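You operate a simulated robot arm through the tools that you are given. There is no shell and no other tool. Be economical: measure what you need, move in short steps, check, and stop when the job is done.

The job below is to be done with a simulated robot arm. You get a single attempt, and the scene is never put back.

## Task
Knock the three boards flush into the squaring corner with the squaring block.
Fine: slide the fence wide first, put the block back and close the fence on them. Set down upright: squaring block.

It is judged by the outcome, as a careful person would: the job done as asked, and still so three seconds after it is handed in. It fails if anything else is knocked over, pushed out of place, dropped, spilled or broken.

## Robot
A 7-joint arm with a two-finger parallel gripper on a trunk, on a base that drives. Base frame: it is fixed to the floor where the robot stands at the start and does not move with it; the origin is under the middle of the robot, x ahead of it, y to its left, z up; the surface under the hand at the start is at about z = 660. Units: mm, degrees, N and s.
With the tool pointing down near the work surface it reaches from about 100 to 720 mm from the robot's upright axis, wherever it stands. Its first joint turns from -166.0 to 166.0 degrees. Places, roughly: sliding fence [500, 0, 700]. Payload 1.57 kg.
The tool frame sits at the grasp point between the pads (the TCP): z along the fingers, y along the line on which they close. The tips reach 30 mm beyond it. The gripper opens to 110 mm. The fingers are 24 mm wide and 12 mm thick; the gripper's body (48 by 112 mm) begins 78 mm behind the TCP.
Orientation is that of the tool frame in the base frame, as a unit quaternion [x, y, z, w]. With the fingers straight down and closing along the base's y, the tool's x points along the base's -x, its y along +y and its z along -z.

## Interface
- The arm moves only by the tool drive_tool. Its argument "steps" is one flat list of numbers, 7 for each row, row after row: the turn, a rotation vector about the tool's x, y, z in units of 60 degrees (1.0 is 60 degrees), then the shift along the tool's x, y, z in units of 250 mm (1.0 is 250 mm), then the finger opening in mm, from 0 to 110. In form: [rx, ry, rz, x, y, z, grip, rx, ry, rz, x, y, z, grip, ...]. A call has 1 to 10 rows; each row is the pose to reach, as a shift and turn from the pose commanded when the call began, along the tool's axes at that moment. A call with a number of a shift or a turn outside -1 to 1 is refused whole. A row lasts 0.2 s, in which the tool goes at most 50 mm and 8.6 degrees; a call with a longer step from one row to the next is refused whole, and so is a gripper value outside its range. A pose out of reach is approached as far as the arm can. The call stops where the force on the tool passes 50 N (or 10 N more than at its start, if that is more) or the arm is blocked; 0.2 s more then pass. The fingers move at their own pace (about 45 mm/s each) and stop on an object; they squeeze with about 29 N. The grip force told is the motor's: it shows also when the fingers shut on nothing. Time passes only in rows, and 0.2 s behind the last, so rows that repeat a pose let the fingers close. It gives the time, the measured TCP pose, the force on the tool (base axes), the opening and the grip force at its end, in the units of the frame above (readings bear some noise), with the torque about the TCP (base axes, N m) and any sound that the robot's microphone picked up.
- Cameras (640 x 400 px; columns grow to the right, rows downward): "scene" is now at [7.5, 137.6, 1573.7]; the picture's right is [-0.22, -0.98, 0.00], its down [-0.83, 0.18, -0.53] and it looks along [0.52, -0.12, -0.85] (base axes); focal length 263 px, centre (320, 200). "wrist" rides on the gripper at [70, 16, -141] in the tool frame; the picture's right is [-0.23, 0.97, 0.00], its down [-0.86, -0.20, -0.48] and it looks along [-0.47, -0.11, 0.88] (tool axes); focal length 222 px, centre (320, 200).
- capture(camera): a new picture of that camera. It takes no simulated time.
- slide_trunk(by): slides the trunk up (or, below 0, down) by that many mm; the arm and the scene camera ride with it, the base frame stays. It gives what a move gives, with no picture.
- base_move(legs): drives the robot by 1 to 6 legs, each [ahead, turn to the left] in mm and degrees, along the robot's own axes; the way and the turn of a leg run together, so that a leg with both is an arc; at most 1500 mm and 180 degrees a leg. The arm and the cameras ride along, it lands a little off, and it stops where it bumps. It gives what a move gives.
- pan_tilt(pan, tilt): turns the head with the scene camera to pan (to the left, within 155 degrees either way) and tilt (down, from -29 to 69), counted from straight ahead of the robot. It gives what a move gives.
- probe_pixels(camera, pixels): for up to 12 pixels [column, row] of the newest picture of that camera ("zoom" is the newest enlarged one), the place [x, y, z] in the base frame of the surface seen there, good to about 2 mm. It takes no simulated time.
- inspect(camera, box): a new picture of the part [left, top, right, bottom] of that camera's present view, enlarged. It takes no simulated time.
- finish_job(): hands the job in; it is judged then, once.

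Keep the steps short. Do not move on a guess: measure, check each grasp and each placing, and mend mistakes. In all there are 80 turns and 52 pictures (those below and enlarged ones count). Leave the gripper open and the arm clear of the work at the hand-in unless told otherwise, and finish with a single line.

The tools are called after "Request:" as name(argument=value, ...) on one line, values as JSON. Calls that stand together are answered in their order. drive_tool: Moves the arm, as the interface text tells. Its arguments: {"type":"object","properties":{"steps":{"type":"array","items":{"type":"number"}}},"required":["steps"]} The other tools are called the same way: slide_trunk (by) slides the trunk up or down; base_move (legs) drives the base; pan_tilt (pan, tilt) turns the head that bears the scene camera; capture (camera) takes a picture; probe_pixels (camera, pixels) gives the place of the surface under pixels of a picture; inspect (camera, box) takes an enlarged picture of a part of a camera's view; finish_job () hands the job in.

At the start:

```text
time_s: 0.0
position: [469.8, 105.9, 1050.6]
tool_rot: [0.0, 1.0, 0.0, 0.001]
contact_force: [0.7, -0.5, 0.0]
torque: [-0.02, -0.01, 0.0]
finger_gap: 110.0
grip_force: 0.1
trunk travel left (down, up): [-525.0, 65.0]
robot x, y, heading: [-1.4, 1.4, -0.3]
head pan, tilt: [-12.6, 57.8]
```

scene: 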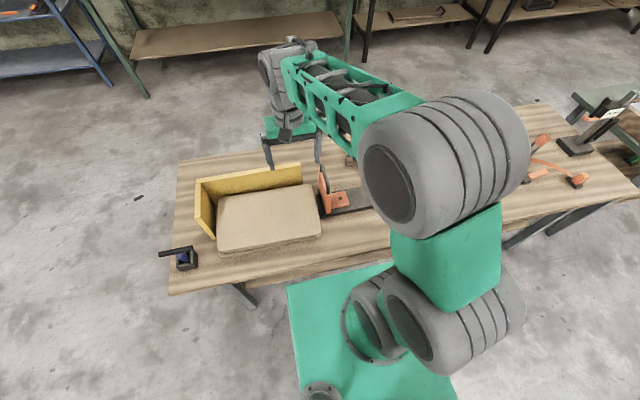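
wrist: 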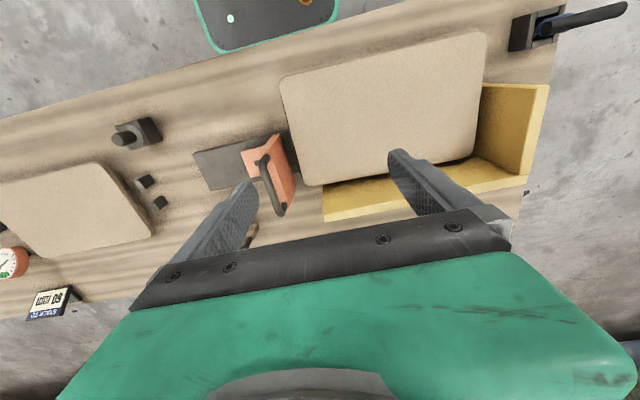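

I see a yellow corner with boards, an orange fence, and several small things. I'll zoom in on both views first.

Request:
inspect(camera="scene", box=[150, 140, 390, 290])

Request:
inspect(camera="wrist", box=[0, 80, 320, 280])

Request:
inspect(camera="wrist", box=[180, 0, 640, 288])

```text
2.67 times, centred on (270, 215) of scene
```

zoom: 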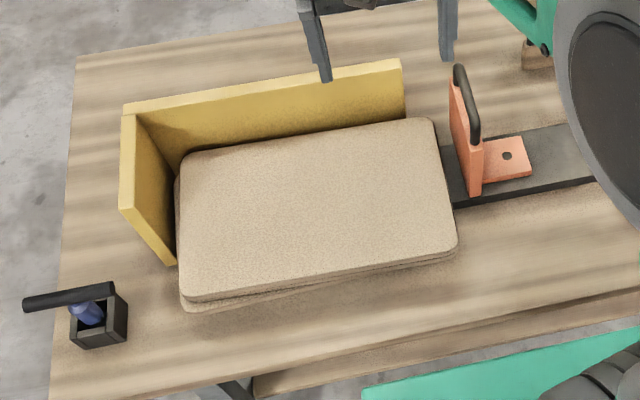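

```text
2.00 times, centred on (160, 180) of wrist
```

zoom: 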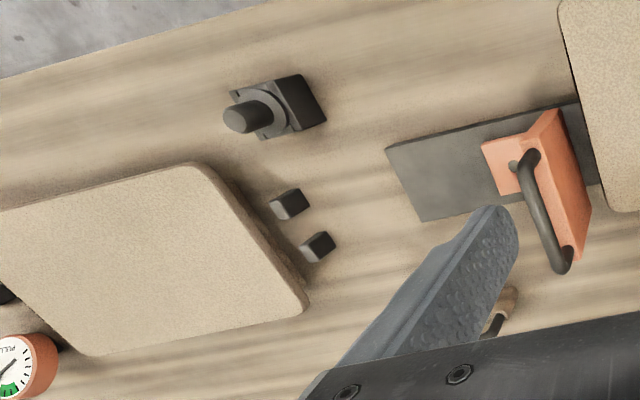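

```text
1.39 times, centred on (410, 144) of wrist
```

zoom: 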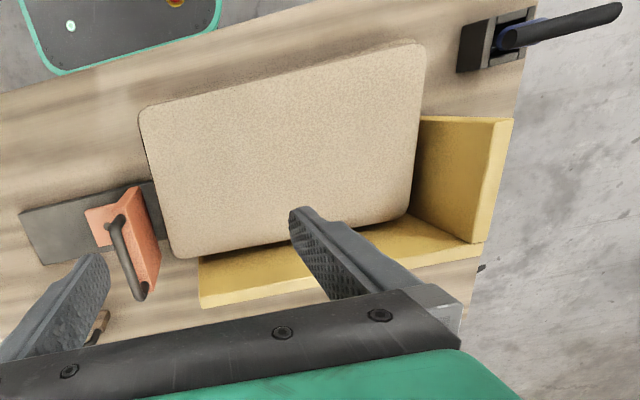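

I'll probe the key points in the wrist picture: board corners, yellow walls, fence, rail, the black knobbed object and the small blocks.

Request:
probe_pixels(camera="wrist", pixels=[[284, 85], [478, 38], [474, 150], [310, 180], [330, 210], [525, 180], [545, 90], [485, 130], [265, 165], [284, 210], [250, 155], [200, 160]])

Request:
probe_pixels(camera="wrist", pixels=[[124, 138], [151, 126], [148, 183], [160, 203], [98, 165], [150, 235], [60, 200], [190, 120], [545, 30], [600, 15], [250, 232], [282, 180]])

Request:
pan_tilt(pan=-40, tilt=50)

Request:
capture(camera="scene")

```text
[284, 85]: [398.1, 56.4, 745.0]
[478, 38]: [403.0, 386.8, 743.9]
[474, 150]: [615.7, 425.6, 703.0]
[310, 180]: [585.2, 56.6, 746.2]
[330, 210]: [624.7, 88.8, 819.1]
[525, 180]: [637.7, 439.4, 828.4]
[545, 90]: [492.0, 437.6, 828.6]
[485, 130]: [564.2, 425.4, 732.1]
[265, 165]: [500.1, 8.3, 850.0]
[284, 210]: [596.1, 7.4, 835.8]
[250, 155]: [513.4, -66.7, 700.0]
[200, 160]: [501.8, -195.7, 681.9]
```

```text
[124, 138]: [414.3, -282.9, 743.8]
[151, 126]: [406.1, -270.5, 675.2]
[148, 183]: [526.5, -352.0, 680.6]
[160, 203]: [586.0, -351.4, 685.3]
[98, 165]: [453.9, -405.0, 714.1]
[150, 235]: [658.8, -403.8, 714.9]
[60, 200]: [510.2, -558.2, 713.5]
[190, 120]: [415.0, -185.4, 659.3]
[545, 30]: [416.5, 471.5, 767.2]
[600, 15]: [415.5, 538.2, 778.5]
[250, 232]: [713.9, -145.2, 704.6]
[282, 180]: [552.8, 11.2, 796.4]
```

```text
time_s: 0.9
position: [469.3, 105.5, 1050.2]
tool_rot: [0.0, 1.0, 0.0, 0.0]
contact_force: [-0.4, -0.4, -0.6]
torque: [0.0, -0.02, 0.03]
finger_gap: 110.2
grip_force: 0.1
trunk travel left (down, up): [-525.0, 65.0]
robot x, y, heading: [2.2, -0.2, -0.2]
head pan, tilt: [-40.0, 50.0]
```

```text
46 pictures are left
```

scene: 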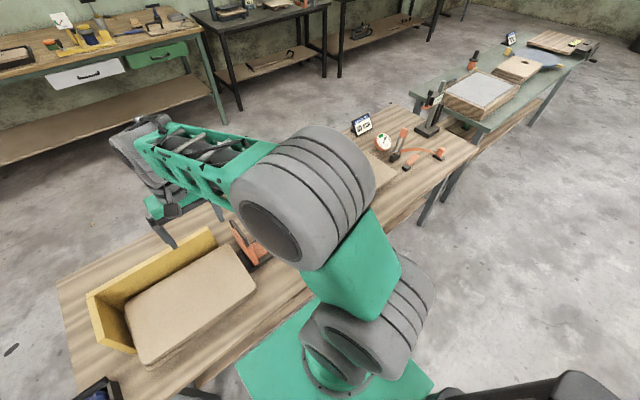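

Request:
inspect(camera="scene", box=[340, 80, 500, 200])

Request:
inspect(camera="wrist", box=[480, 0, 640, 100])

```text
3.33 times, centred on (420, 140) of scene
```

zoom: 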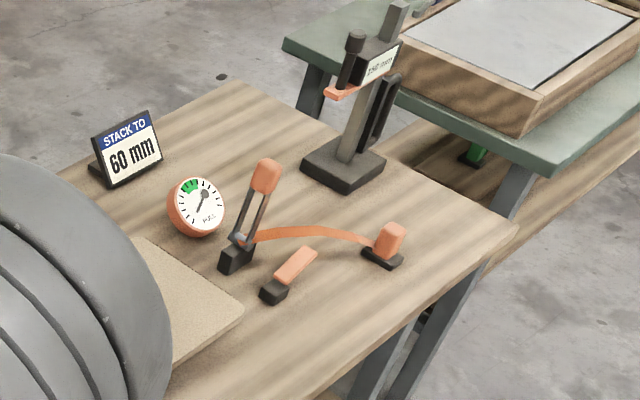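

```text
4.00 times, centred on (560, 50) of wrist
```

zoom: 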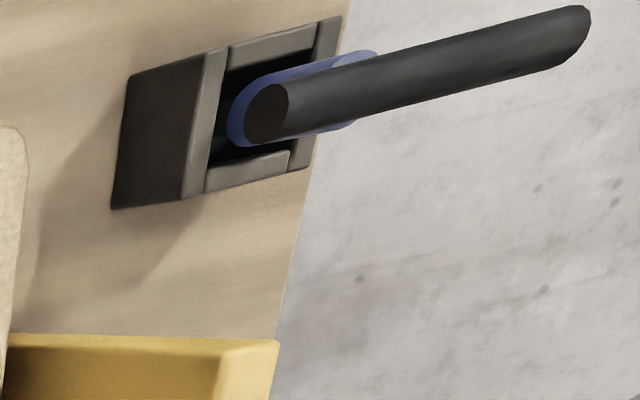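

The knobbed black object at about (410, -280) is the likely squaring block. I'll carry the arm 250 mm to the right at its present height to see it from nearer.

Request:
drive_tool(steps=[0, 0, 0, 0, -0.17, 0, 110, 0, 0, 0, 0, -0.34, 0, 110, 0, 0, 0, 0, -0.51, 0, 110, 0, 0, 0, 0, -0.68, 0, 110, 0, 0, 0, 0, -0.85, 0, 110, 0, 0, 0, 0, -1, 0, 110])

Request:
capture(camera="wrist")

Request:
pan_tilt(pan=15, tilt=60)

Request:
capture(camera="scene")

```text
time_s: 2.3
position: [471.5, -144.6, 1050.7]
tool_rot: [0.001, 1.0, 0.0, -0.001]
contact_force: [0.7, 0.4, -0.9]
torque: [-0.03, -0.02, -0.01]
finger_gap: 110.0
grip_force: 0.1
trunk travel left (down, up): [-525.0, 65.0]
robot x, y, heading: [-1.5, -1.0, 0.0]
head pan, tilt: [-40.0, 50.0]
```

```text
43 pictures are left
```

wrist: 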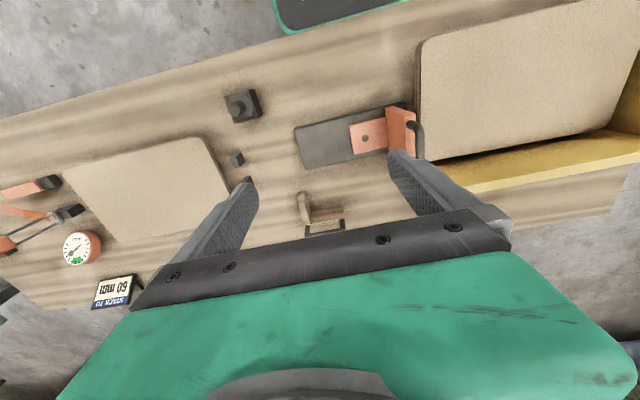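

```text
time_s: 3.6
position: [472.0, -144.0, 1050.2]
tool_rot: [0.0, 1.0, 0.001, 0.001]
contact_force: [-0.6, -0.1, 0.9]
torque: [0.01, -0.01, -0.02]
finger_gap: 110.1
grip_force: 0.1
trunk travel left (down, up): [-525.0, 65.0]
robot x, y, heading: [2.2, -1.4, 0.1]
head pan, tilt: [15.0, 60.0]
```

```text
42 pictures are left
```

scene: 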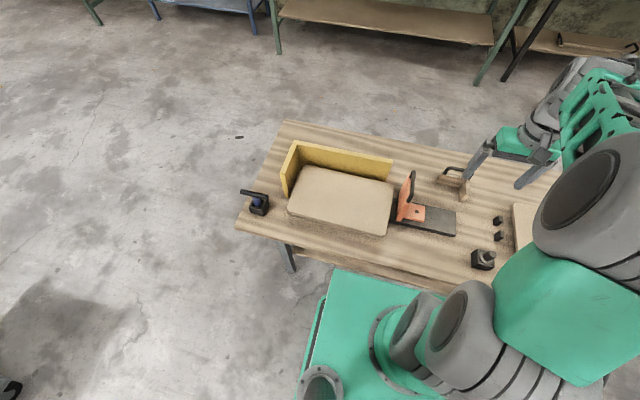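

A wooden block with a dark handle shows at wrist (318,215), standing on a dark pad, and may be the squaring block. I'll zoom on it from both cameras.

Request:
inspect(camera="scene", box=[380, 150, 540, 280])

Request:
inspect(camera="wrist", box=[210, 80, 410, 240])

Request:
inspect(camera="scene", box=[230, 120, 430, 250])

```text
3.08 times, centred on (460, 215) of scene
```

zoom: 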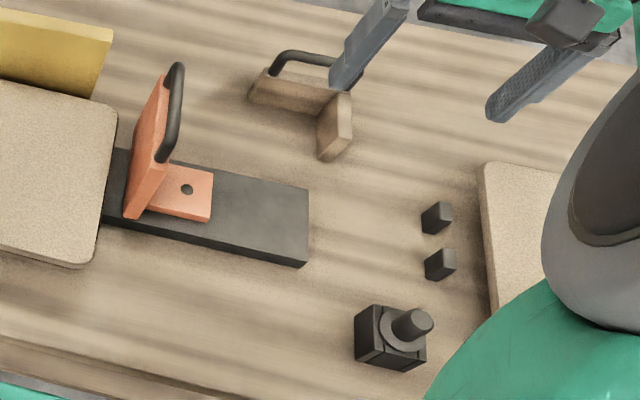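

```text
2.50 times, centred on (310, 160) of wrist
```

zoom: 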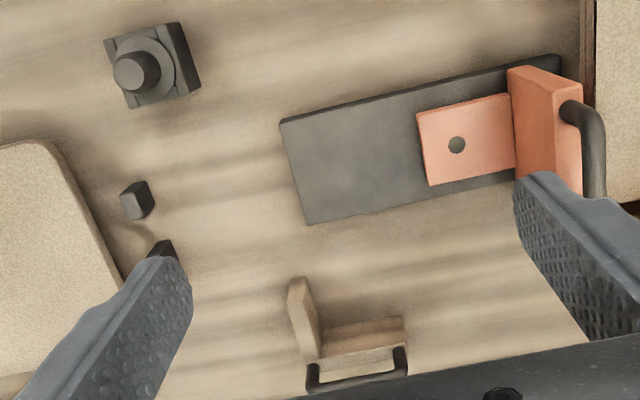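

```text
3.08 times, centred on (330, 185) of scene
```

zoom: 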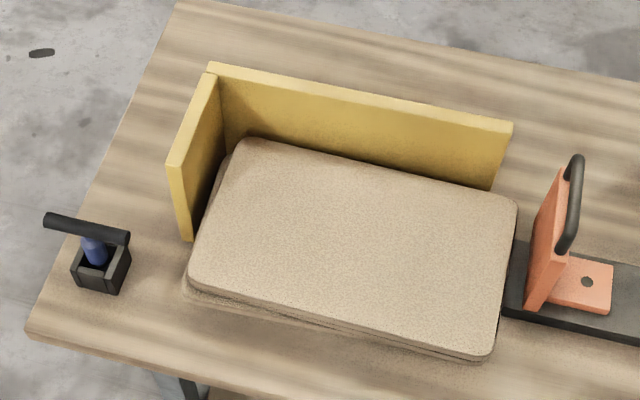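

The L-shaped wooden piece with a bail handle is the squaring block. I'll probe the boards and corner in the newest zoom, then back the arm off to see the block.

Request:
probe_pixels(camera="zoom", pixels=[[237, 150], [505, 210], [485, 350], [195, 280], [191, 296], [470, 358], [300, 115], [460, 150], [205, 140], [188, 205], [220, 135], [345, 327]])

Request:
drive_tool(steps=[0, 0, 0, 0.2, 0, 0, 110, 0, 0, 0, 0.4, 0, 0, 110, 0, 0, 0, 0.6, 0, 0, 110])

Request:
capture(camera="wrist")

Request:
inspect(camera="scene", box=[380, 120, 540, 250])

```text
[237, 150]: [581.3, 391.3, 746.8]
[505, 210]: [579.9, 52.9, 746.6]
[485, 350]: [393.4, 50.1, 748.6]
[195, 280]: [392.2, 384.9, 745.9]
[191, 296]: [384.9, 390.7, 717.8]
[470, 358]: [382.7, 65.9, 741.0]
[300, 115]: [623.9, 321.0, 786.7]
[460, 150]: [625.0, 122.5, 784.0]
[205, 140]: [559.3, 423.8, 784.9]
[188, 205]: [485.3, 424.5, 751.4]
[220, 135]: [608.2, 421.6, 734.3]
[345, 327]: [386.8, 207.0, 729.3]
```

```text
time_s: 4.4
position: [319.4, -144.6, 1050.7]
tool_rot: [0.0, 1.0, -0.001, -0.001]
contact_force: [-0.5, 0.8, 0.0]
torque: [0.0, -0.02, 0.03]
finger_gap: 110.1
grip_force: 0.1
trunk travel left (down, up): [-525.0, 65.0]
robot x, y, heading: [0.2, -2.8, -0.1]
head pan, tilt: [15.0, 60.0]
```

```text
38 pictures are left
```

wrist: 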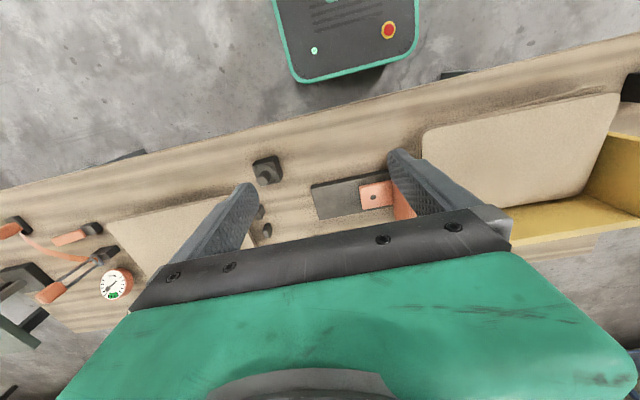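

```text
3.08 times, centred on (460, 185) of scene
```

zoom: 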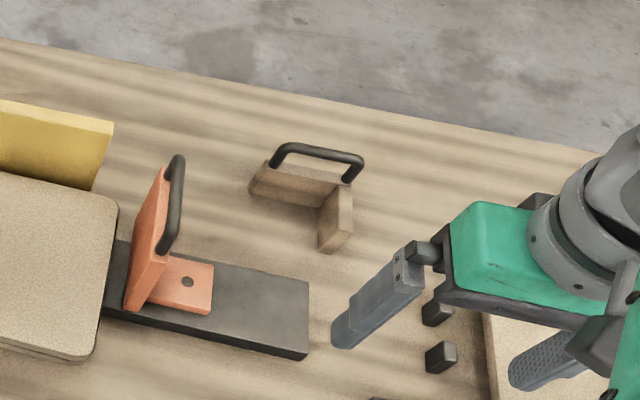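

The boards span roughly x 385–590 and y 50–392; the corner's inner faces are x≈624, y≈424. Now I'll probe the block and fence in this zoom.

Request:
probe_pixels(camera="zoom", pixels=[[280, 147], [320, 153], [358, 163], [349, 178], [278, 168], [262, 172], [290, 190], [300, 185], [337, 188], [345, 195], [325, 235], [345, 230]])

Request:
probe_pixels(camera="zoom", pixels=[[180, 160], [178, 200], [165, 245], [160, 185], [135, 295], [150, 220], [190, 300], [210, 262], [306, 285], [305, 350], [250, 195], [335, 215]])

Request:
inspect(camera="scene", box=[438, 148, 478, 184])

```text
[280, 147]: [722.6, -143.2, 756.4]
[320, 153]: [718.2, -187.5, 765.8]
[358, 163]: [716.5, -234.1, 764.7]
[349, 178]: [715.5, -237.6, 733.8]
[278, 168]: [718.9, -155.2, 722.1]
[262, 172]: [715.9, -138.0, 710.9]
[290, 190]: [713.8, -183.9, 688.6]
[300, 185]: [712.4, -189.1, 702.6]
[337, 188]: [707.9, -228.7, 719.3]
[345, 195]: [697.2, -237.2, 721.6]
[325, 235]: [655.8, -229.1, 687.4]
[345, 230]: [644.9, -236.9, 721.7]
```

```text
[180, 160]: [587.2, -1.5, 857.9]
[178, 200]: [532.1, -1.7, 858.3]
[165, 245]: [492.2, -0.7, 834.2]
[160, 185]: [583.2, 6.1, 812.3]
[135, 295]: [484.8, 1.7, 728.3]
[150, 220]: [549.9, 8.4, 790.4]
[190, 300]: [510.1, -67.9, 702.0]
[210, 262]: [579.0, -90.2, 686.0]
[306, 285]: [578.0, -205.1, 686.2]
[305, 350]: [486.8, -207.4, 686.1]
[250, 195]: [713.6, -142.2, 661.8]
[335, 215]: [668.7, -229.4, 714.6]
```

```text
11.11 times, centred on (458, 166) of scene
```

zoom: 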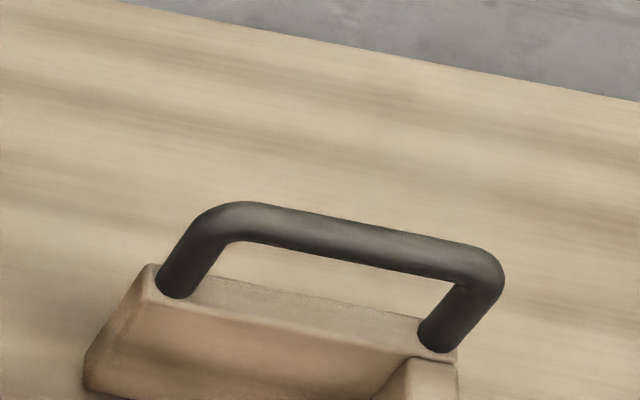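

The block's long leg lies along y from -138 to -240 at x≈713–730, its short leg runs toward me, and its handle top is at z≈766. I need the board edges from lower down, so I'll tilt the wrist camera toward the boards' near-right corner.

Request:
drive_tool(steps=[-0.1, -0.06, 0, 0, 0, 0.1, 110, -0.2, -0.12, 0, 0, 0, 0.2, 110, -0.3, -0.18, 0, 0, 0, 0.3, 110, -0.4, -0.24, 0, 0, 0, 0.4, 110, -0.5, -0.3, 0, 0, 0, 0.5, 110])

Request:
capture(camera="wrist")

```text
time_s: 5.6
position: [319.3, -144.9, 925.5]
tool_rot: [-0.001, 0.954, 0.258, 0.155]
contact_force: [-1.1, -0.4, 0.4]
torque: [0.0, 0.01, -0.01]
finger_gap: 109.8
grip_force: 0.0
trunk travel left (down, up): [-525.0, 65.0]
robot x, y, heading: [-1.5, -1.7, 0.1]
head pan, tilt: [15.0, 60.0]
```

```text
35 pictures are left
```

wrist: 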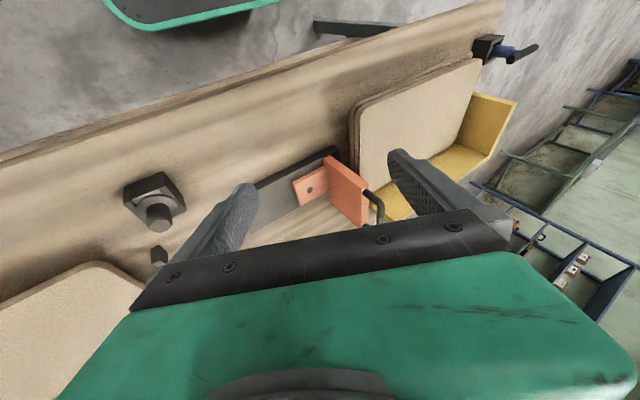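

Request:
inspect(camera="wrist", box=[250, 70, 410, 230])

```text
2.50 times, centred on (330, 150) of wrist
```

zoom: 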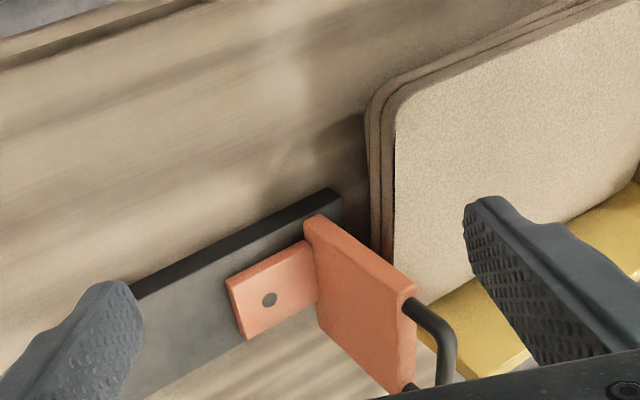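

Request:
probe_pixels(camera="zoom", pixels=[[371, 160], [382, 160], [391, 160], [366, 105], [376, 110], [386, 115], [430, 72], [440, 76], [338, 195], [352, 165], [330, 210], [378, 225]])

Request:
probe_pixels(camera="zoom", pixels=[[520, 30], [525, 37], [535, 40], [315, 220], [390, 295], [310, 300], [230, 285], [405, 385], [450, 350], [420, 307], [340, 330], [387, 235]])

```text
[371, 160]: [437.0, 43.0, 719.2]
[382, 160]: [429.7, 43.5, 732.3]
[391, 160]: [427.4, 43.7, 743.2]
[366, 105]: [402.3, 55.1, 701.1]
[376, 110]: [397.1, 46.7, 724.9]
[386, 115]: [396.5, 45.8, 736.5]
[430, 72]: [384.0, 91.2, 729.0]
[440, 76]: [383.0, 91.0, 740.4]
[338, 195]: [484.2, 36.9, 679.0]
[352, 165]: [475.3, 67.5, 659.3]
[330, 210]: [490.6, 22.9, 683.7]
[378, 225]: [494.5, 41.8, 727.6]
```

```text
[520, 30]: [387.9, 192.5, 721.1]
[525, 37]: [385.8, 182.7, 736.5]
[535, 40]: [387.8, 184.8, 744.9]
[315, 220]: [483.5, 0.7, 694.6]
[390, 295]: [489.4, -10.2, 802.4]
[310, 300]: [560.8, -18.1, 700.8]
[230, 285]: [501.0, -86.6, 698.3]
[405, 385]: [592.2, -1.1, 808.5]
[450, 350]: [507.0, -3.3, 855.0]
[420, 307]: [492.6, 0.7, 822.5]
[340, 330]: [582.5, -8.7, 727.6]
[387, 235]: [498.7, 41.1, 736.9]
```

The boards are about 20 mm each, z 686–746, on a raised bed level with the rail top, so the block at z≈690–752 will meet all three. I'll put the tool upright again.

Request:
drive_tool(steps=[0.1, 0.06, 0, 0, 0, 0, 110, 0.2, 0.12, 0, 0, 0, 0, 110, 0.3, 0.18, 0, 0, 0, 0, 110, 0.4, 0.24, 0, 0, 0, 0, 110, 0.5, 0.3, 0, 0, 0, 0, 110])

```text
time_s: 6.8
position: [320.1, -144.8, 925.7]
tool_rot: [-0.001, 1.0, 0.0, -0.001]
contact_force: [0.1, 0.1, 0.2]
torque: [0.02, 0.03, 0.03]
finger_gap: 110.0
grip_force: 0.1
trunk travel left (down, up): [-525.0, 65.0]
robot x, y, heading: [-1.0, 3.1, -0.1]
head pan, tilt: [15.0, 60.0]
```

Now I go above the fence handle at (540, -2), z 950.

Request:
drive_tool(steps=[0, 0, 0, -0.14, 0.09, -0.1, 110, 0, 0, 0, -0.29, 0.19, -0.1, 110, 0, 0, 0, -0.44, 0.286, -0.1, 110, 0, 0, 0, -0.59, 0.38, -0.1, 110, 0, 0, 0, -0.74, 0.48, -0.1, 110, 0, 0, 0, -0.88, 0.572, -0.1, 110])

Request:
capture(camera="wrist")

Request:
inspect(camera="scene", box=[380, 140, 480, 240])

```text
time_s: 8.2
position: [539.8, -1.0, 951.8]
tool_rot: [0.0, 1.0, -0.001, 0.0]
contact_force: [0.5, 0.7, 0.8]
torque: [-0.04, 0.03, 0.01]
finger_gap: 110.1
grip_force: 0.1
trunk travel left (down, up): [-525.0, 65.0]
robot x, y, heading: [3.0, 5.1, -0.4]
head pan, tilt: [15.0, 60.0]
```

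```text
33 pictures are left
```

wrist: 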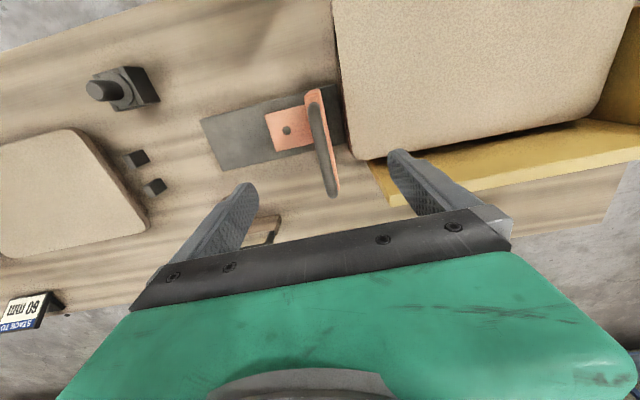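

```text
4.00 times, centred on (430, 190) of scene
```

zoom: 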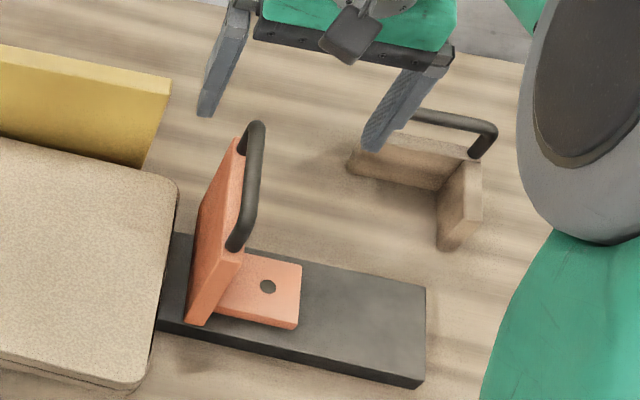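

Request:
probe_pixels(camera="wrist", pixels=[[316, 112], [322, 140], [330, 170], [335, 188], [313, 95], [309, 120], [327, 130], [287, 130], [270, 120], [318, 125], [336, 90], [212, 130]])

Request:
inspect(camera="wrist", box=[250, 70, 380, 210])

```text
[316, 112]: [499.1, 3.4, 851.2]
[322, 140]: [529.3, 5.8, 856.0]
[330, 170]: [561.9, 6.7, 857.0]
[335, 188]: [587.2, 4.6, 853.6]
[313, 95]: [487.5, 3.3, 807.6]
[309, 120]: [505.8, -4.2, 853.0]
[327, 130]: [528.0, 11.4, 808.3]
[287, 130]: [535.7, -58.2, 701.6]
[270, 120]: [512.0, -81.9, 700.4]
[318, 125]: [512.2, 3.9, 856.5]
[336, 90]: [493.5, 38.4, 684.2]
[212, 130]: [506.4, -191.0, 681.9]
```

```text
2.86 times, centred on (315, 140) of wrist
```

zoom: 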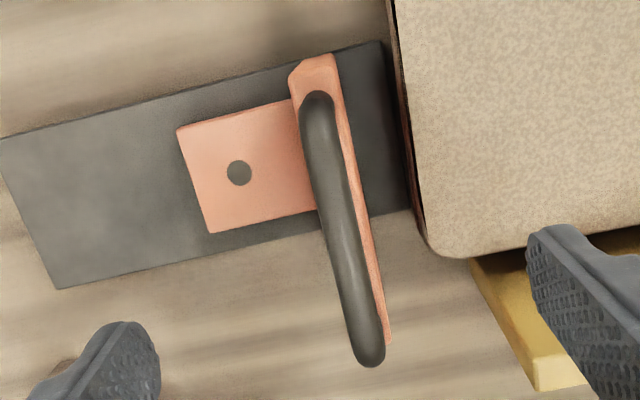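

The bar's centre is at y≈3, top z 857, and the plate top is at z 808. I'll go down to z 846 and close on the bar.

Request:
drive_tool(steps=[0, 0, 0, 0, 0.016, 0.15, 60, 0, 0, 0, 0, 0.016, 0.29, 60, 0, 0, 0, 0, 0.016, 0.422, 60, 0, 0, 0, 0, 0.016, 0.422, 30, 0, 0, 0, 0, 0.016, 0.422, 0, 0, 0, 0, 0, 0.016, 0.422, 0, 0, 0, 0, 0, 0.016, 0.422, 0, 0, 0, 0, 0, 0.016, 0.422, 0])

```text
time_s: 10.0
position: [538.8, 0.6, 844.7]
tool_rot: [0.0, 1.0, 0.0, 0.0]
contact_force: [-0.8, 1.2, -2.9]
torque: [0.02, -0.38, 0.03]
finger_gap: 13.9
grip_force: 30.2
trunk travel left (down, up): [-525.0, 65.0]
robot x, y, heading: [-0.3, 3.7, -0.2]
head pan, tilt: [15.0, 60.0]
```

I have the bar at a 14 mm gap. I'll slide the fence toward -y by 100 mm in 20 mm steps.

Request:
drive_tool(steps=[0, 0, 0, 0, -0.04, 0, 0, 0, 0, 0, 0, -0.1, 0, 0, 0, 0, 0, 0, -0.18, 0, 0, 0, 0, 0, 0, -0.26, 0, 0, 0, 0, 0, 0, -0.34, 0, 0, 0, 0, 0, 0, -0.4, 0, 0])

Request:
inspect(camera="scene", box=[380, 140, 500, 260])

```text
time_s: 11.4
position: [538.5, -89.4, 844.8]
tool_rot: [-0.008, 1.0, 0.001, -0.002]
contact_force: [-3.3, 53.2, 0.6]
torque: [-0.26, -0.3, -0.67]
finger_gap: 14.0
grip_force: 30.9
trunk travel left (down, up): [-525.0, 65.0]
robot x, y, heading: [-1.8, 1.8, 0.2]
head pan, tilt: [15.0, 60.0]
```

```text
3.33 times, centred on (440, 200) of scene
```

zoom: 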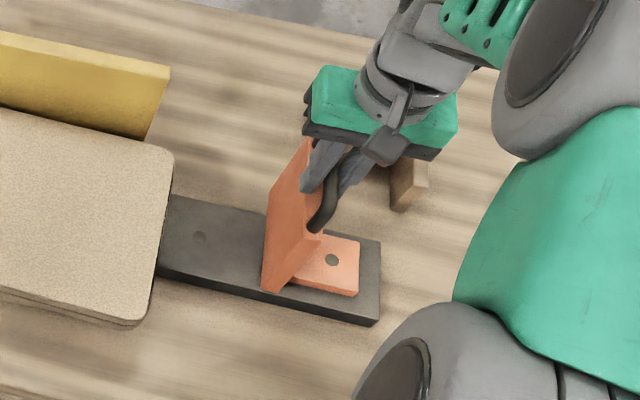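

The fence reached its end stop at y≈-89 (53 N). I'll open in place and rise.

Request:
drive_tool(steps=[0, 0, 0, 0, 0.01, 0, 14, 0, 0, 0, 0, 0.01, 0, 40, 0, 0, 0, 0, 0.01, 0, 60, 0, 0, 0, 0, 0.01, 0, 60, 0, 0, 0, 0, 0.01, -0.1, 60, 0, 0, 0, 0, 0.01, -0.28, 60, 0, 0, 0, 0, 0.01, -0.46, 60])

```text
time_s: 13.0
position: [540.9, -94.4, 961.1]
tool_rot: [-0.001, 1.0, 0.0, 0.0]
contact_force: [-0.6, 0.1, -0.1]
torque: [-0.01, -0.06, 0.02]
finger_gap: 59.9
grip_force: 0.0
trunk travel left (down, up): [-525.0, 65.0]
robot x, y, heading: [-1.8, 1.3, -0.2]
head pan, tilt: [15.0, 60.0]
```

The block handle at (719, -190) is ~744 mm from the axis, just past reach. I'll check how much room the base has ahead before the table.

Request:
pan_tilt(pan=0, tilt=69)

Request:
capture(camera="scene")

```text
time_s: 13.7
position: [540.2, -95.6, 960.5]
tool_rot: [0.0, 1.0, 0.0, 0.0]
contact_force: [0.5, 0.0, 0.5]
torque: [-0.01, 0.02, 0.03]
finger_gap: 60.0
grip_force: 0.0
trunk travel left (down, up): [-525.0, 65.0]
robot x, y, heading: [0.9, -2.8, -0.2]
head pan, tilt: [0.0, 68.8]
```

```text
29 pictures are left
```

scene: 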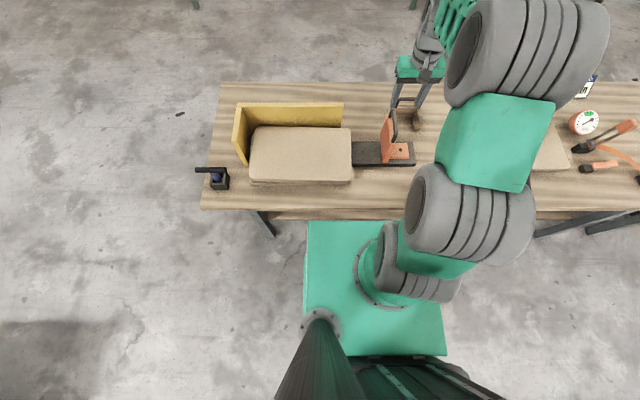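

Request:
probe_pixels(camera="scene", pixels=[[330, 223], [310, 223], [435, 300], [330, 209], [330, 217], [265, 215], [275, 235], [540, 232], [590, 228], [360, 218], [400, 210], [310, 300]])

Request:
inspect(camera="scene", box=[230, 180, 430, 300])

```text
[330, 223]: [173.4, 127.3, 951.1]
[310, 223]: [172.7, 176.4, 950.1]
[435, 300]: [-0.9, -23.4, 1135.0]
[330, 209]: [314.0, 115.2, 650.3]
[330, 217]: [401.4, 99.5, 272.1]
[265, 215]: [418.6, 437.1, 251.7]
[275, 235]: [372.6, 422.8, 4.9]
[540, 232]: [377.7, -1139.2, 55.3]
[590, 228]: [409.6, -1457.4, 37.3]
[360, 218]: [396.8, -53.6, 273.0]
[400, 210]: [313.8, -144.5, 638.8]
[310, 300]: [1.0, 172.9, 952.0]
```

```text
3.20 times, centred on (330, 240) of scene
```

zoom: 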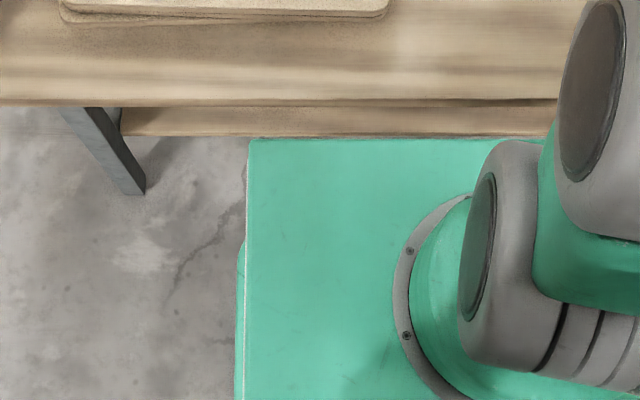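

The table's near edge is x≈314 (z 640), its shelf edge x≈397, and the carriage deck is well short of it. I want to measure the front of the base console too, so I'll draw the tool back 200 mm and look.

Request:
drive_tool(steps=[0, 0, 0, 0.2, 0, 0, 60, 0, 0, 0, 0.4, 0, 0, 60, 0, 0, 0, 0.6, 0, 0, 60, 0, 0, 0, 0.8, 0, 0, 60])

Request:
capture(camera="wrist")

Request:
probe_pixels(camera="wrist", pixels=[[300, 60], [340, 60], [330, 40], [360, 30], [350, 70], [400, 50], [320, 80], [250, 40], [450, 75], [380, 60]])

```text
time_s: 14.7
position: [339.1, -95.4, 960.9]
tool_rot: [-0.001, 1.0, 0.0, 0.0]
contact_force: [0.2, -0.4, 0.2]
torque: [-0.01, -0.02, 0.02]
finger_gap: 59.9
grip_force: 0.0
trunk travel left (down, up): [-525.0, 65.0]
robot x, y, heading: [1.7, 1.7, 0.1]
head pan, tilt: [0.0, 68.8]
```

```text
27 pictures are left
```

wrist: 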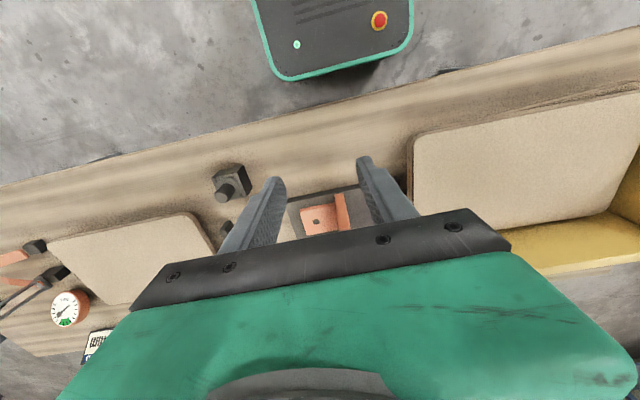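

```text
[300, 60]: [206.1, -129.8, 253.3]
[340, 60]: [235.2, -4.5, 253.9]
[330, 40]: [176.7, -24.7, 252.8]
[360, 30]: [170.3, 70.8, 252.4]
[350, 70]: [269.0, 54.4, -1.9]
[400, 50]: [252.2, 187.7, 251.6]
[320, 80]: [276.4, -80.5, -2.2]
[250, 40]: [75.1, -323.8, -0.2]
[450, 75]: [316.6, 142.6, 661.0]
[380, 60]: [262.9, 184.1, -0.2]
```

The base is only 253 mm high with its front at x≈255, so 75 mm forward stays clear of the shelf at 397. I'll drive.

Request:
base_move(legs=[[75, 0]])

```text
time_s: 15.8
position: [415.1, -96.1, 959.5]
tool_rot: [0.0, 1.0, -0.001, -0.001]
contact_force: [-0.7, -0.1, -0.2]
torque: [0.0, 0.01, 0.04]
finger_gap: 59.9
grip_force: 0.0
trunk travel left (down, up): [-525.0, 65.0]
robot x, y, heading: [77.8, -3.0, 0.4]
head pan, tilt: [0.0, 68.8]
```

Base has moved as asked. Next I'll turn the tool 60° of the 90° needed, so as to close along x, while moving toward the block at z 960.

Request:
drive_tool(steps=[0, 0, -0.143, -0.115, -0.054, 0, 60, 0, 0, -0.286, -0.23, -0.108, 0, 60, 0, 0, -0.429, -0.345, -0.16, 0, 60, 0, 0, -0.572, -0.46, -0.215, 0, 60, 0, 0, -0.715, -0.575, -0.27, 0, 60, 0, 0, -0.858, -0.69, -0.323, 0, 60, 0, 0, -1, -0.8, -0.376, 0, 60])

```text
time_s: 17.4
position: [615.8, -190.3, 959.4]
tool_rot: [-0.5, 0.866, -0.001, -0.001]
contact_force: [-0.3, -0.5, 0.2]
torque: [-0.01, 0.01, -0.01]
finger_gap: 60.2
grip_force: 0.0
trunk travel left (down, up): [-525.0, 65.0]
robot x, y, heading: [67.9, -0.2, 0.1]
head pan, tilt: [0.0, 68.8]
```

Request:
drive_tool(steps=[0, 0, -0.125, -0.05, -0.09, 0, 60, 0, 0, -0.25, -0.1, -0.18, 0, 60, 0, 0, -0.375, -0.15, -0.27, 0, 60, 0, 0, -0.5, -0.208, -0.36, 0, 60])

Request:
capture(camera="wrist")

```text
time_s: 18.4
position: [719.2, -189.6, 959.2]
tool_rot: [0.708, -0.707, 0.0, 0.0]
contact_force: [0.3, -0.5, -0.4]
torque: [-0.01, 0.01, -0.01]
finger_gap: 59.8
grip_force: 0.1
trunk travel left (down, up): [-525.0, 65.0]
robot x, y, heading: [74.7, -0.2, -0.1]
head pan, tilt: [0.0, 68.8]
```

```text
26 pictures are left
```

wrist: 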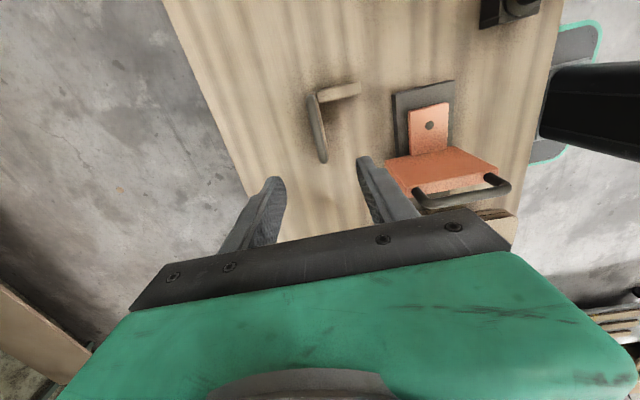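

Request:
inspect(camera="wrist", box=[280, 70, 380, 180])

Request:
probe_pixels(camera="wrist", pixels=[[313, 100], [316, 120], [320, 140], [324, 158], [340, 91], [355, 86], [355, 95], [310, 104], [330, 100], [324, 92]])

```text
3.64 times, centred on (330, 125) of wrist
```

zoom: 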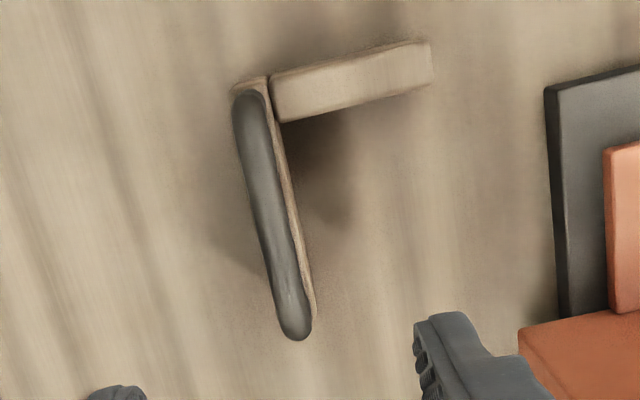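

```text
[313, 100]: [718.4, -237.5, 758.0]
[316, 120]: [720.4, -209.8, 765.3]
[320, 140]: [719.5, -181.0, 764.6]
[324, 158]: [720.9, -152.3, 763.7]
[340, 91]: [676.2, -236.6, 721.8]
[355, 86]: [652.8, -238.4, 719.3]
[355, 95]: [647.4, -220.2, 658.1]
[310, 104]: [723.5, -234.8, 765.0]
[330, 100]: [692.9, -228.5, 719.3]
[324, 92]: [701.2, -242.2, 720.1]
```

The bar is centred at x≈719.5, y≈-192, top z 765, block top 722. I'll descend to z 757 at y≈-197 and close.

Request:
drive_tool(steps=[0, 0, 0, 0.03, 0, 0.19, 60, 0, 0, 0, 0.03, 0, 0.38, 60, 0, 0, 0, 0.03, 0, 0.57, 60, 0, 0, 0, 0.03, 0, 0.72, 60, 0, 0, 0, 0.03, 0, 0.808, 60, 0, 0, 0, 0.03, 0, 0.808, 30, 0, 0, 0, 0.03, 0, 0.808, 0, 0, 0, 0, 0.03, 0, 0.808, 0, 0, 0, 0, 0.03, 0, 0.808, 0])

Request:
capture(camera="wrist")

```text
time_s: 20.4
position: [717.5, -197.8, 756.9]
tool_rot: [0.707, -0.707, 0.0, 0.0]
contact_force: [1.4, -0.1, -0.3]
torque: [-0.05, -0.01, 0.05]
finger_gap: 13.7
grip_force: 23.6
trunk travel left (down, up): [-525.0, 65.0]
robot x, y, heading: [75.0, 0.4, -0.0]
head pan, tilt: [0.0, 68.8]
```

```text
24 pictures are left
```

wrist: 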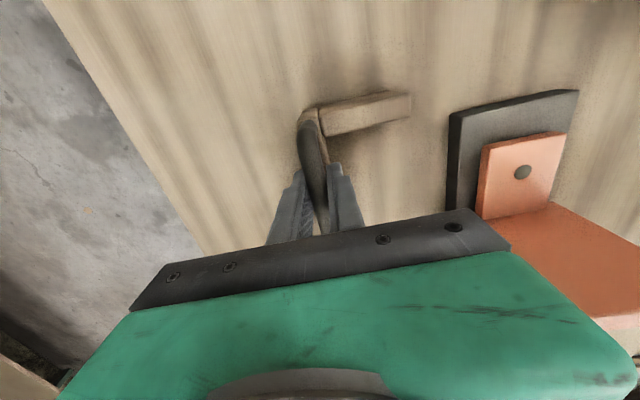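

Gripped at a 13.7 mm gap; the place to return it to is TCP (718, -198, 757) with this heading. I'll lift first 40 mm, then on up to z≈965.

Request:
drive_tool(steps=[0, 0, 0, 0, 0, -0.04, 0, 0, 0, 0, 0, 0, -0.16, 0, 0, 0, 0, 0, 0, -0.33, 0, 0, 0, 0, 0, 0, -0.5, 0, 0, 0, 0, 0, 0, -0.67, 0, 0, 0, 0, 0, 0, -0.84, 0])

Request:
capture(camera="wrist")

```text
time_s: 21.8
position: [717.9, -197.3, 968.4]
tool_rot: [-0.707, 0.707, 0.0, -0.001]
contact_force: [-0.4, -0.3, -2.0]
torque: [0.02, -0.05, -0.01]
finger_gap: 13.4
grip_force: 28.7
trunk travel left (down, up): [-525.0, 65.0]
robot x, y, heading: [75.0, 0.9, 0.1]
head pan, tilt: [0.0, 68.8]
```

```text
23 pictures are left
```

wrist: 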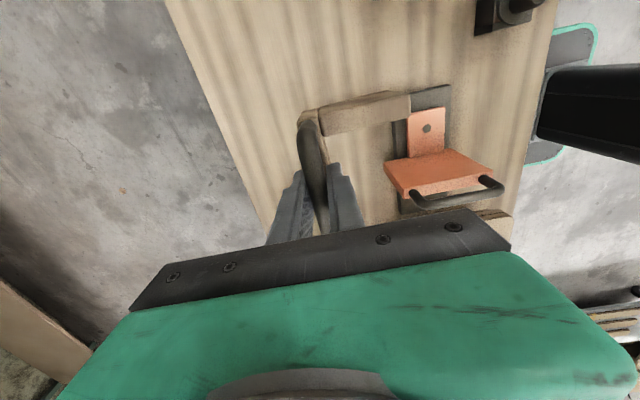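

It hangs steady. I'll probe it for tilt and start the move: -x with the turn back by 60°.

Request:
probe_pixels(camera="wrist", pixels=[[403, 98], [330, 112], [365, 103], [410, 112], [335, 130], [323, 145], [360, 122], [303, 113]])

Request:
drive_tool(steps=[0, 0, 0.143, -0.1, 0.12, 0, 0, 0, 0, 0.286, -0.2, 0.25, 0, 0, 0, 0, 0.429, -0.3, 0.37, 0, 0, 0, 0, 0.572, -0.4, 0.5, 0, 0, 0, 0, 0.715, -0.5, 0.63, 0, 0, 0, 0, 0.858, -0.6, 0.75, 0, 0, 0, 0, 1, -0.7, 0.88, 0, 0])

```text
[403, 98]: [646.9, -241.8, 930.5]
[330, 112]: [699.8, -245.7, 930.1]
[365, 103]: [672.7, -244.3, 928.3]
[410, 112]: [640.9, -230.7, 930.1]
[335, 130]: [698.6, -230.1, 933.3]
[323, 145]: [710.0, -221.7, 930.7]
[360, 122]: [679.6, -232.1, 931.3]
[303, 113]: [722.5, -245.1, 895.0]
```

```text
time_s: 23.4
position: [498.2, -23.0, 967.2]
tool_rot: [-0.257, 0.966, -0.001, 0.0]
contact_force: [-0.1, -0.7, -2.8]
torque: [-0.04, -0.03, 0.02]
finger_gap: 13.5
grip_force: 29.2
trunk travel left (down, up): [-525.0, 65.0]
robot x, y, heading: [77.8, 0.6, -0.1]
head pan, tilt: [0.0, 68.8]
```

No tilt: the block top reads z≈930 all over. I finish the turn and go above the boards' near-right corner at (393, 17).

Request:
drive_tool(steps=[0, 0, 0.125, 0.07, 0.087, 0, 0, 0, 0, 0.25, 0.142, 0.174, 0, 0, 0, 0, 0.375, 0.213, 0.261, 0, 0, 0, 0, 0.5, 0.284, 0.348, 0, 0])

Request:
capture(camera="wrist")

```text
time_s: 24.4
position: [391.9, 16.9, 968.7]
tool_rot: [0.002, 1.0, 0.0, 0.0]
contact_force: [-0.1, 0.4, -2.6]
torque: [-0.04, -0.03, 0.0]
finger_gap: 13.3
grip_force: 29.3
trunk travel left (down, up): [-525.0, 65.0]
robot x, y, heading: [74.4, -3.1, -0.1]
head pan, tilt: [0.0, 68.8]
```

```text
22 pictures are left
```

wrist: 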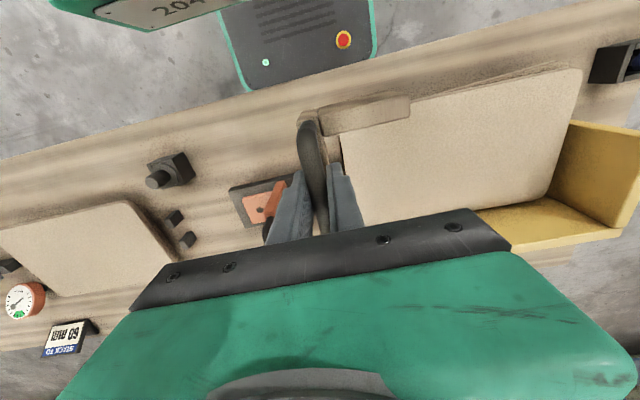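

The L wraps the boards' corner with margin. I'll descend to z 788 (block bottom ≈ 691), still clear of the boards.

Request:
drive_tool(steps=[0, 0, 0, 0, 0, 0.18, 0, 0, 0, 0, 0, 0, 0.36, 0, 0, 0, 0, 0, 0, 0.52, 0, 0, 0, 0, 0, 0, 0.64, 0, 0, 0, 0, 0, 0, 0.723, 0])

Request:
capture(camera="wrist")

Request:
pan_tilt(pan=10, tilt=62)

Request:
capture(camera="scene")

```text
time_s: 25.6
position: [393.3, 17.8, 787.9]
tool_rot: [0.001, 1.0, 0.0, 0.0]
contact_force: [-0.6, -0.1, -1.5]
torque: [-0.04, -0.01, 0.0]
finger_gap: 13.3
grip_force: 29.3
trunk travel left (down, up): [-525.0, 65.0]
robot x, y, heading: [73.2, -0.1, 0.0]
head pan, tilt: [0.0, 68.8]
```

```text
21 pictures are left
```

wrist: 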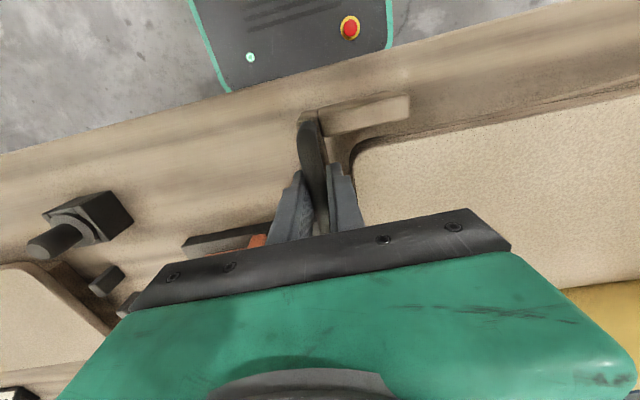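

```text
time_s: 26.3
position: [393.2, 17.9, 787.2]
tool_rot: [0.0, 1.0, 0.0, 0.0]
contact_force: [0.9, -1.0, -1.6]
torque: [-0.03, -0.02, 0.03]
finger_gap: 13.7
grip_force: 29.1
trunk travel left (down, up): [-525.0, 65.0]
robot x, y, heading: [70.2, 1.5, 0.0]
head pan, tilt: [10.0, 62.0]
```

```text
20 pictures are left
```

scene: 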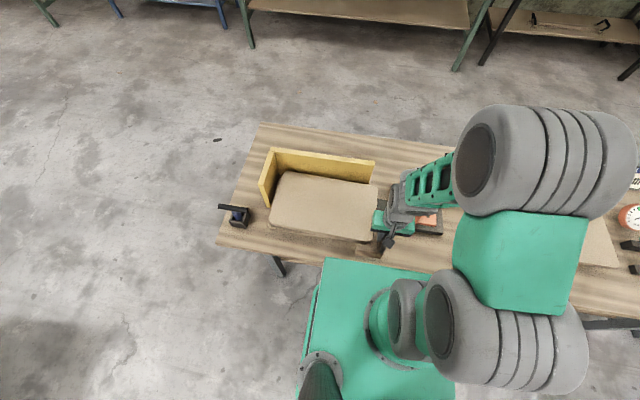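

All clear. I first move +x 18 mm to bring the short leg near the boards, then push +y by 45 mm in small steps, watching the force.

Request:
drive_tool(steps=[0, 0, 0, -0.04, 0, 0, 0, 0, 0, 0, -0.072, 0, 0, 0, 0, 0, 0, -0.072, 0.03, 0, 0, 0, 0, 0, -0.072, 0.06, 0, 0, 0, 0, 0, -0.072, 0.08, 0, 0, 0, 0, 0, -0.072, 0.1, 0, 0, 0, 0, 0, -0.072, 0.12, 0, 0, 0, 0, 0, -0.072, 0.14, 0, 0, 0, 0, 0, -0.072, 0.16, 0, 0, 0, 0, 0, -0.072, 0.18, 0, 0])

Request:
inspect(camera="scene", box=[240, 130, 420, 260])

```text
time_s: 28.5
position: [412.0, 62.3, 786.3]
tool_rot: [0.001, 1.0, 0.0, 0.0]
contact_force: [1.0, -3.1, -1.0]
torque: [-0.15, -0.04, -0.2]
finger_gap: 13.4
grip_force: 29.1
trunk travel left (down, up): [-525.0, 65.0]
robot x, y, heading: [77.1, 2.4, 0.4]
head pan, tilt: [10.0, 62.0]
```

```text
3.08 times, centred on (330, 195) of scene
```

zoom: 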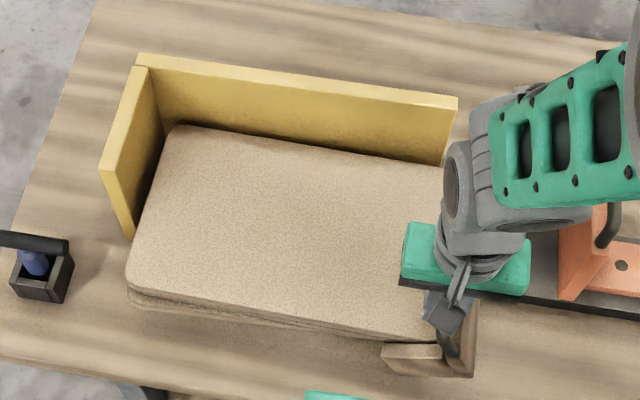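

The boards slide with ~3 N. I'll keep pushing +y in 2 mm steps until it meets the wall.

Request:
drive_tool(steps=[0, 0, 0, 0, 0.008, 0, 0, 0, 0, 0, 0, 0.016, 0, 0, 0, 0, 0, 0, 0.024, 0, 0, 0, 0, 0, 0, 0.032, 0, 0, 0, 0, 0, 0, 0.04, 0, 0])

Request:
inspect(camera="scene", box=[240, 130, 420, 260])

Request:
probe_pixels(camera="zoom", pixels=[[172, 135], [130, 265], [126, 285], [178, 128], [300, 150], [400, 170], [250, 320], [380, 333], [300, 329], [200, 305], [155, 190], [135, 295]])

```text
time_s: 29.7
position: [411.7, 72.5, 787.2]
tool_rot: [0.001, 1.0, 0.0, 0.0]
contact_force: [0.5, -4.1, -0.6]
torque: [-0.16, -0.07, -0.22]
finger_gap: 13.5
grip_force: 28.7
trunk travel left (down, up): [-525.0, 65.0]
robot x, y, heading: [74.3, -1.3, -0.2]
head pan, tilt: [10.0, 62.0]
```

```text
3.08 times, centred on (330, 195) of scene
```

zoom: 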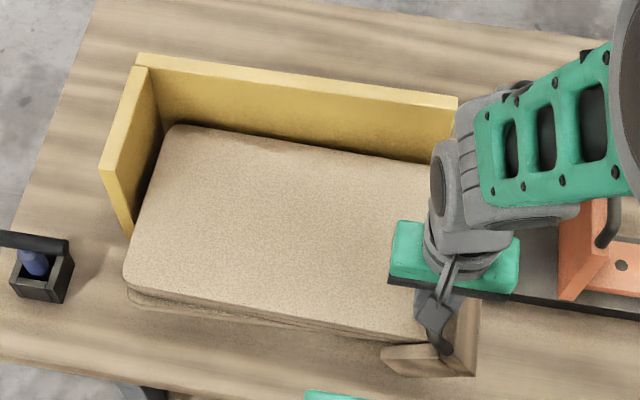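

```text
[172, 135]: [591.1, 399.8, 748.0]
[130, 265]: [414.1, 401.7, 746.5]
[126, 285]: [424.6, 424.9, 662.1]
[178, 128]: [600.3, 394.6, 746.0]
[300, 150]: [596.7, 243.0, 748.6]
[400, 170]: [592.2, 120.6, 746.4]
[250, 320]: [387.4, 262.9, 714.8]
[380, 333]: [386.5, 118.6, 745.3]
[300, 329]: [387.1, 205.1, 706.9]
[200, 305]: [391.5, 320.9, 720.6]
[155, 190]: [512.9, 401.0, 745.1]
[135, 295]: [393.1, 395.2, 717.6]
```

The far board edge reads y≈402, less than expected; the block may be twisting in the grip. I'll look from the wrist.

Request:
capture(camera="wrist")

Request:
inspect(camera="scene", box=[330, 190, 410, 250])

```text
17 pictures are left
```

wrist: 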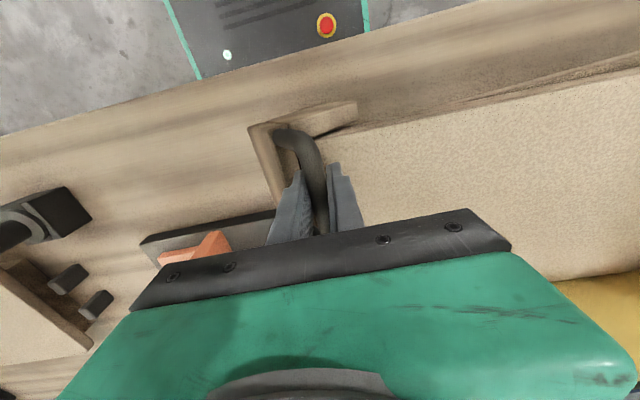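

```text
6.67 times, centred on (370, 220) of scene
```

zoom: 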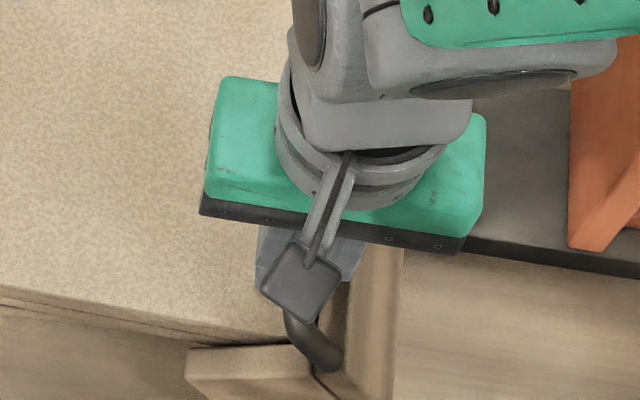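

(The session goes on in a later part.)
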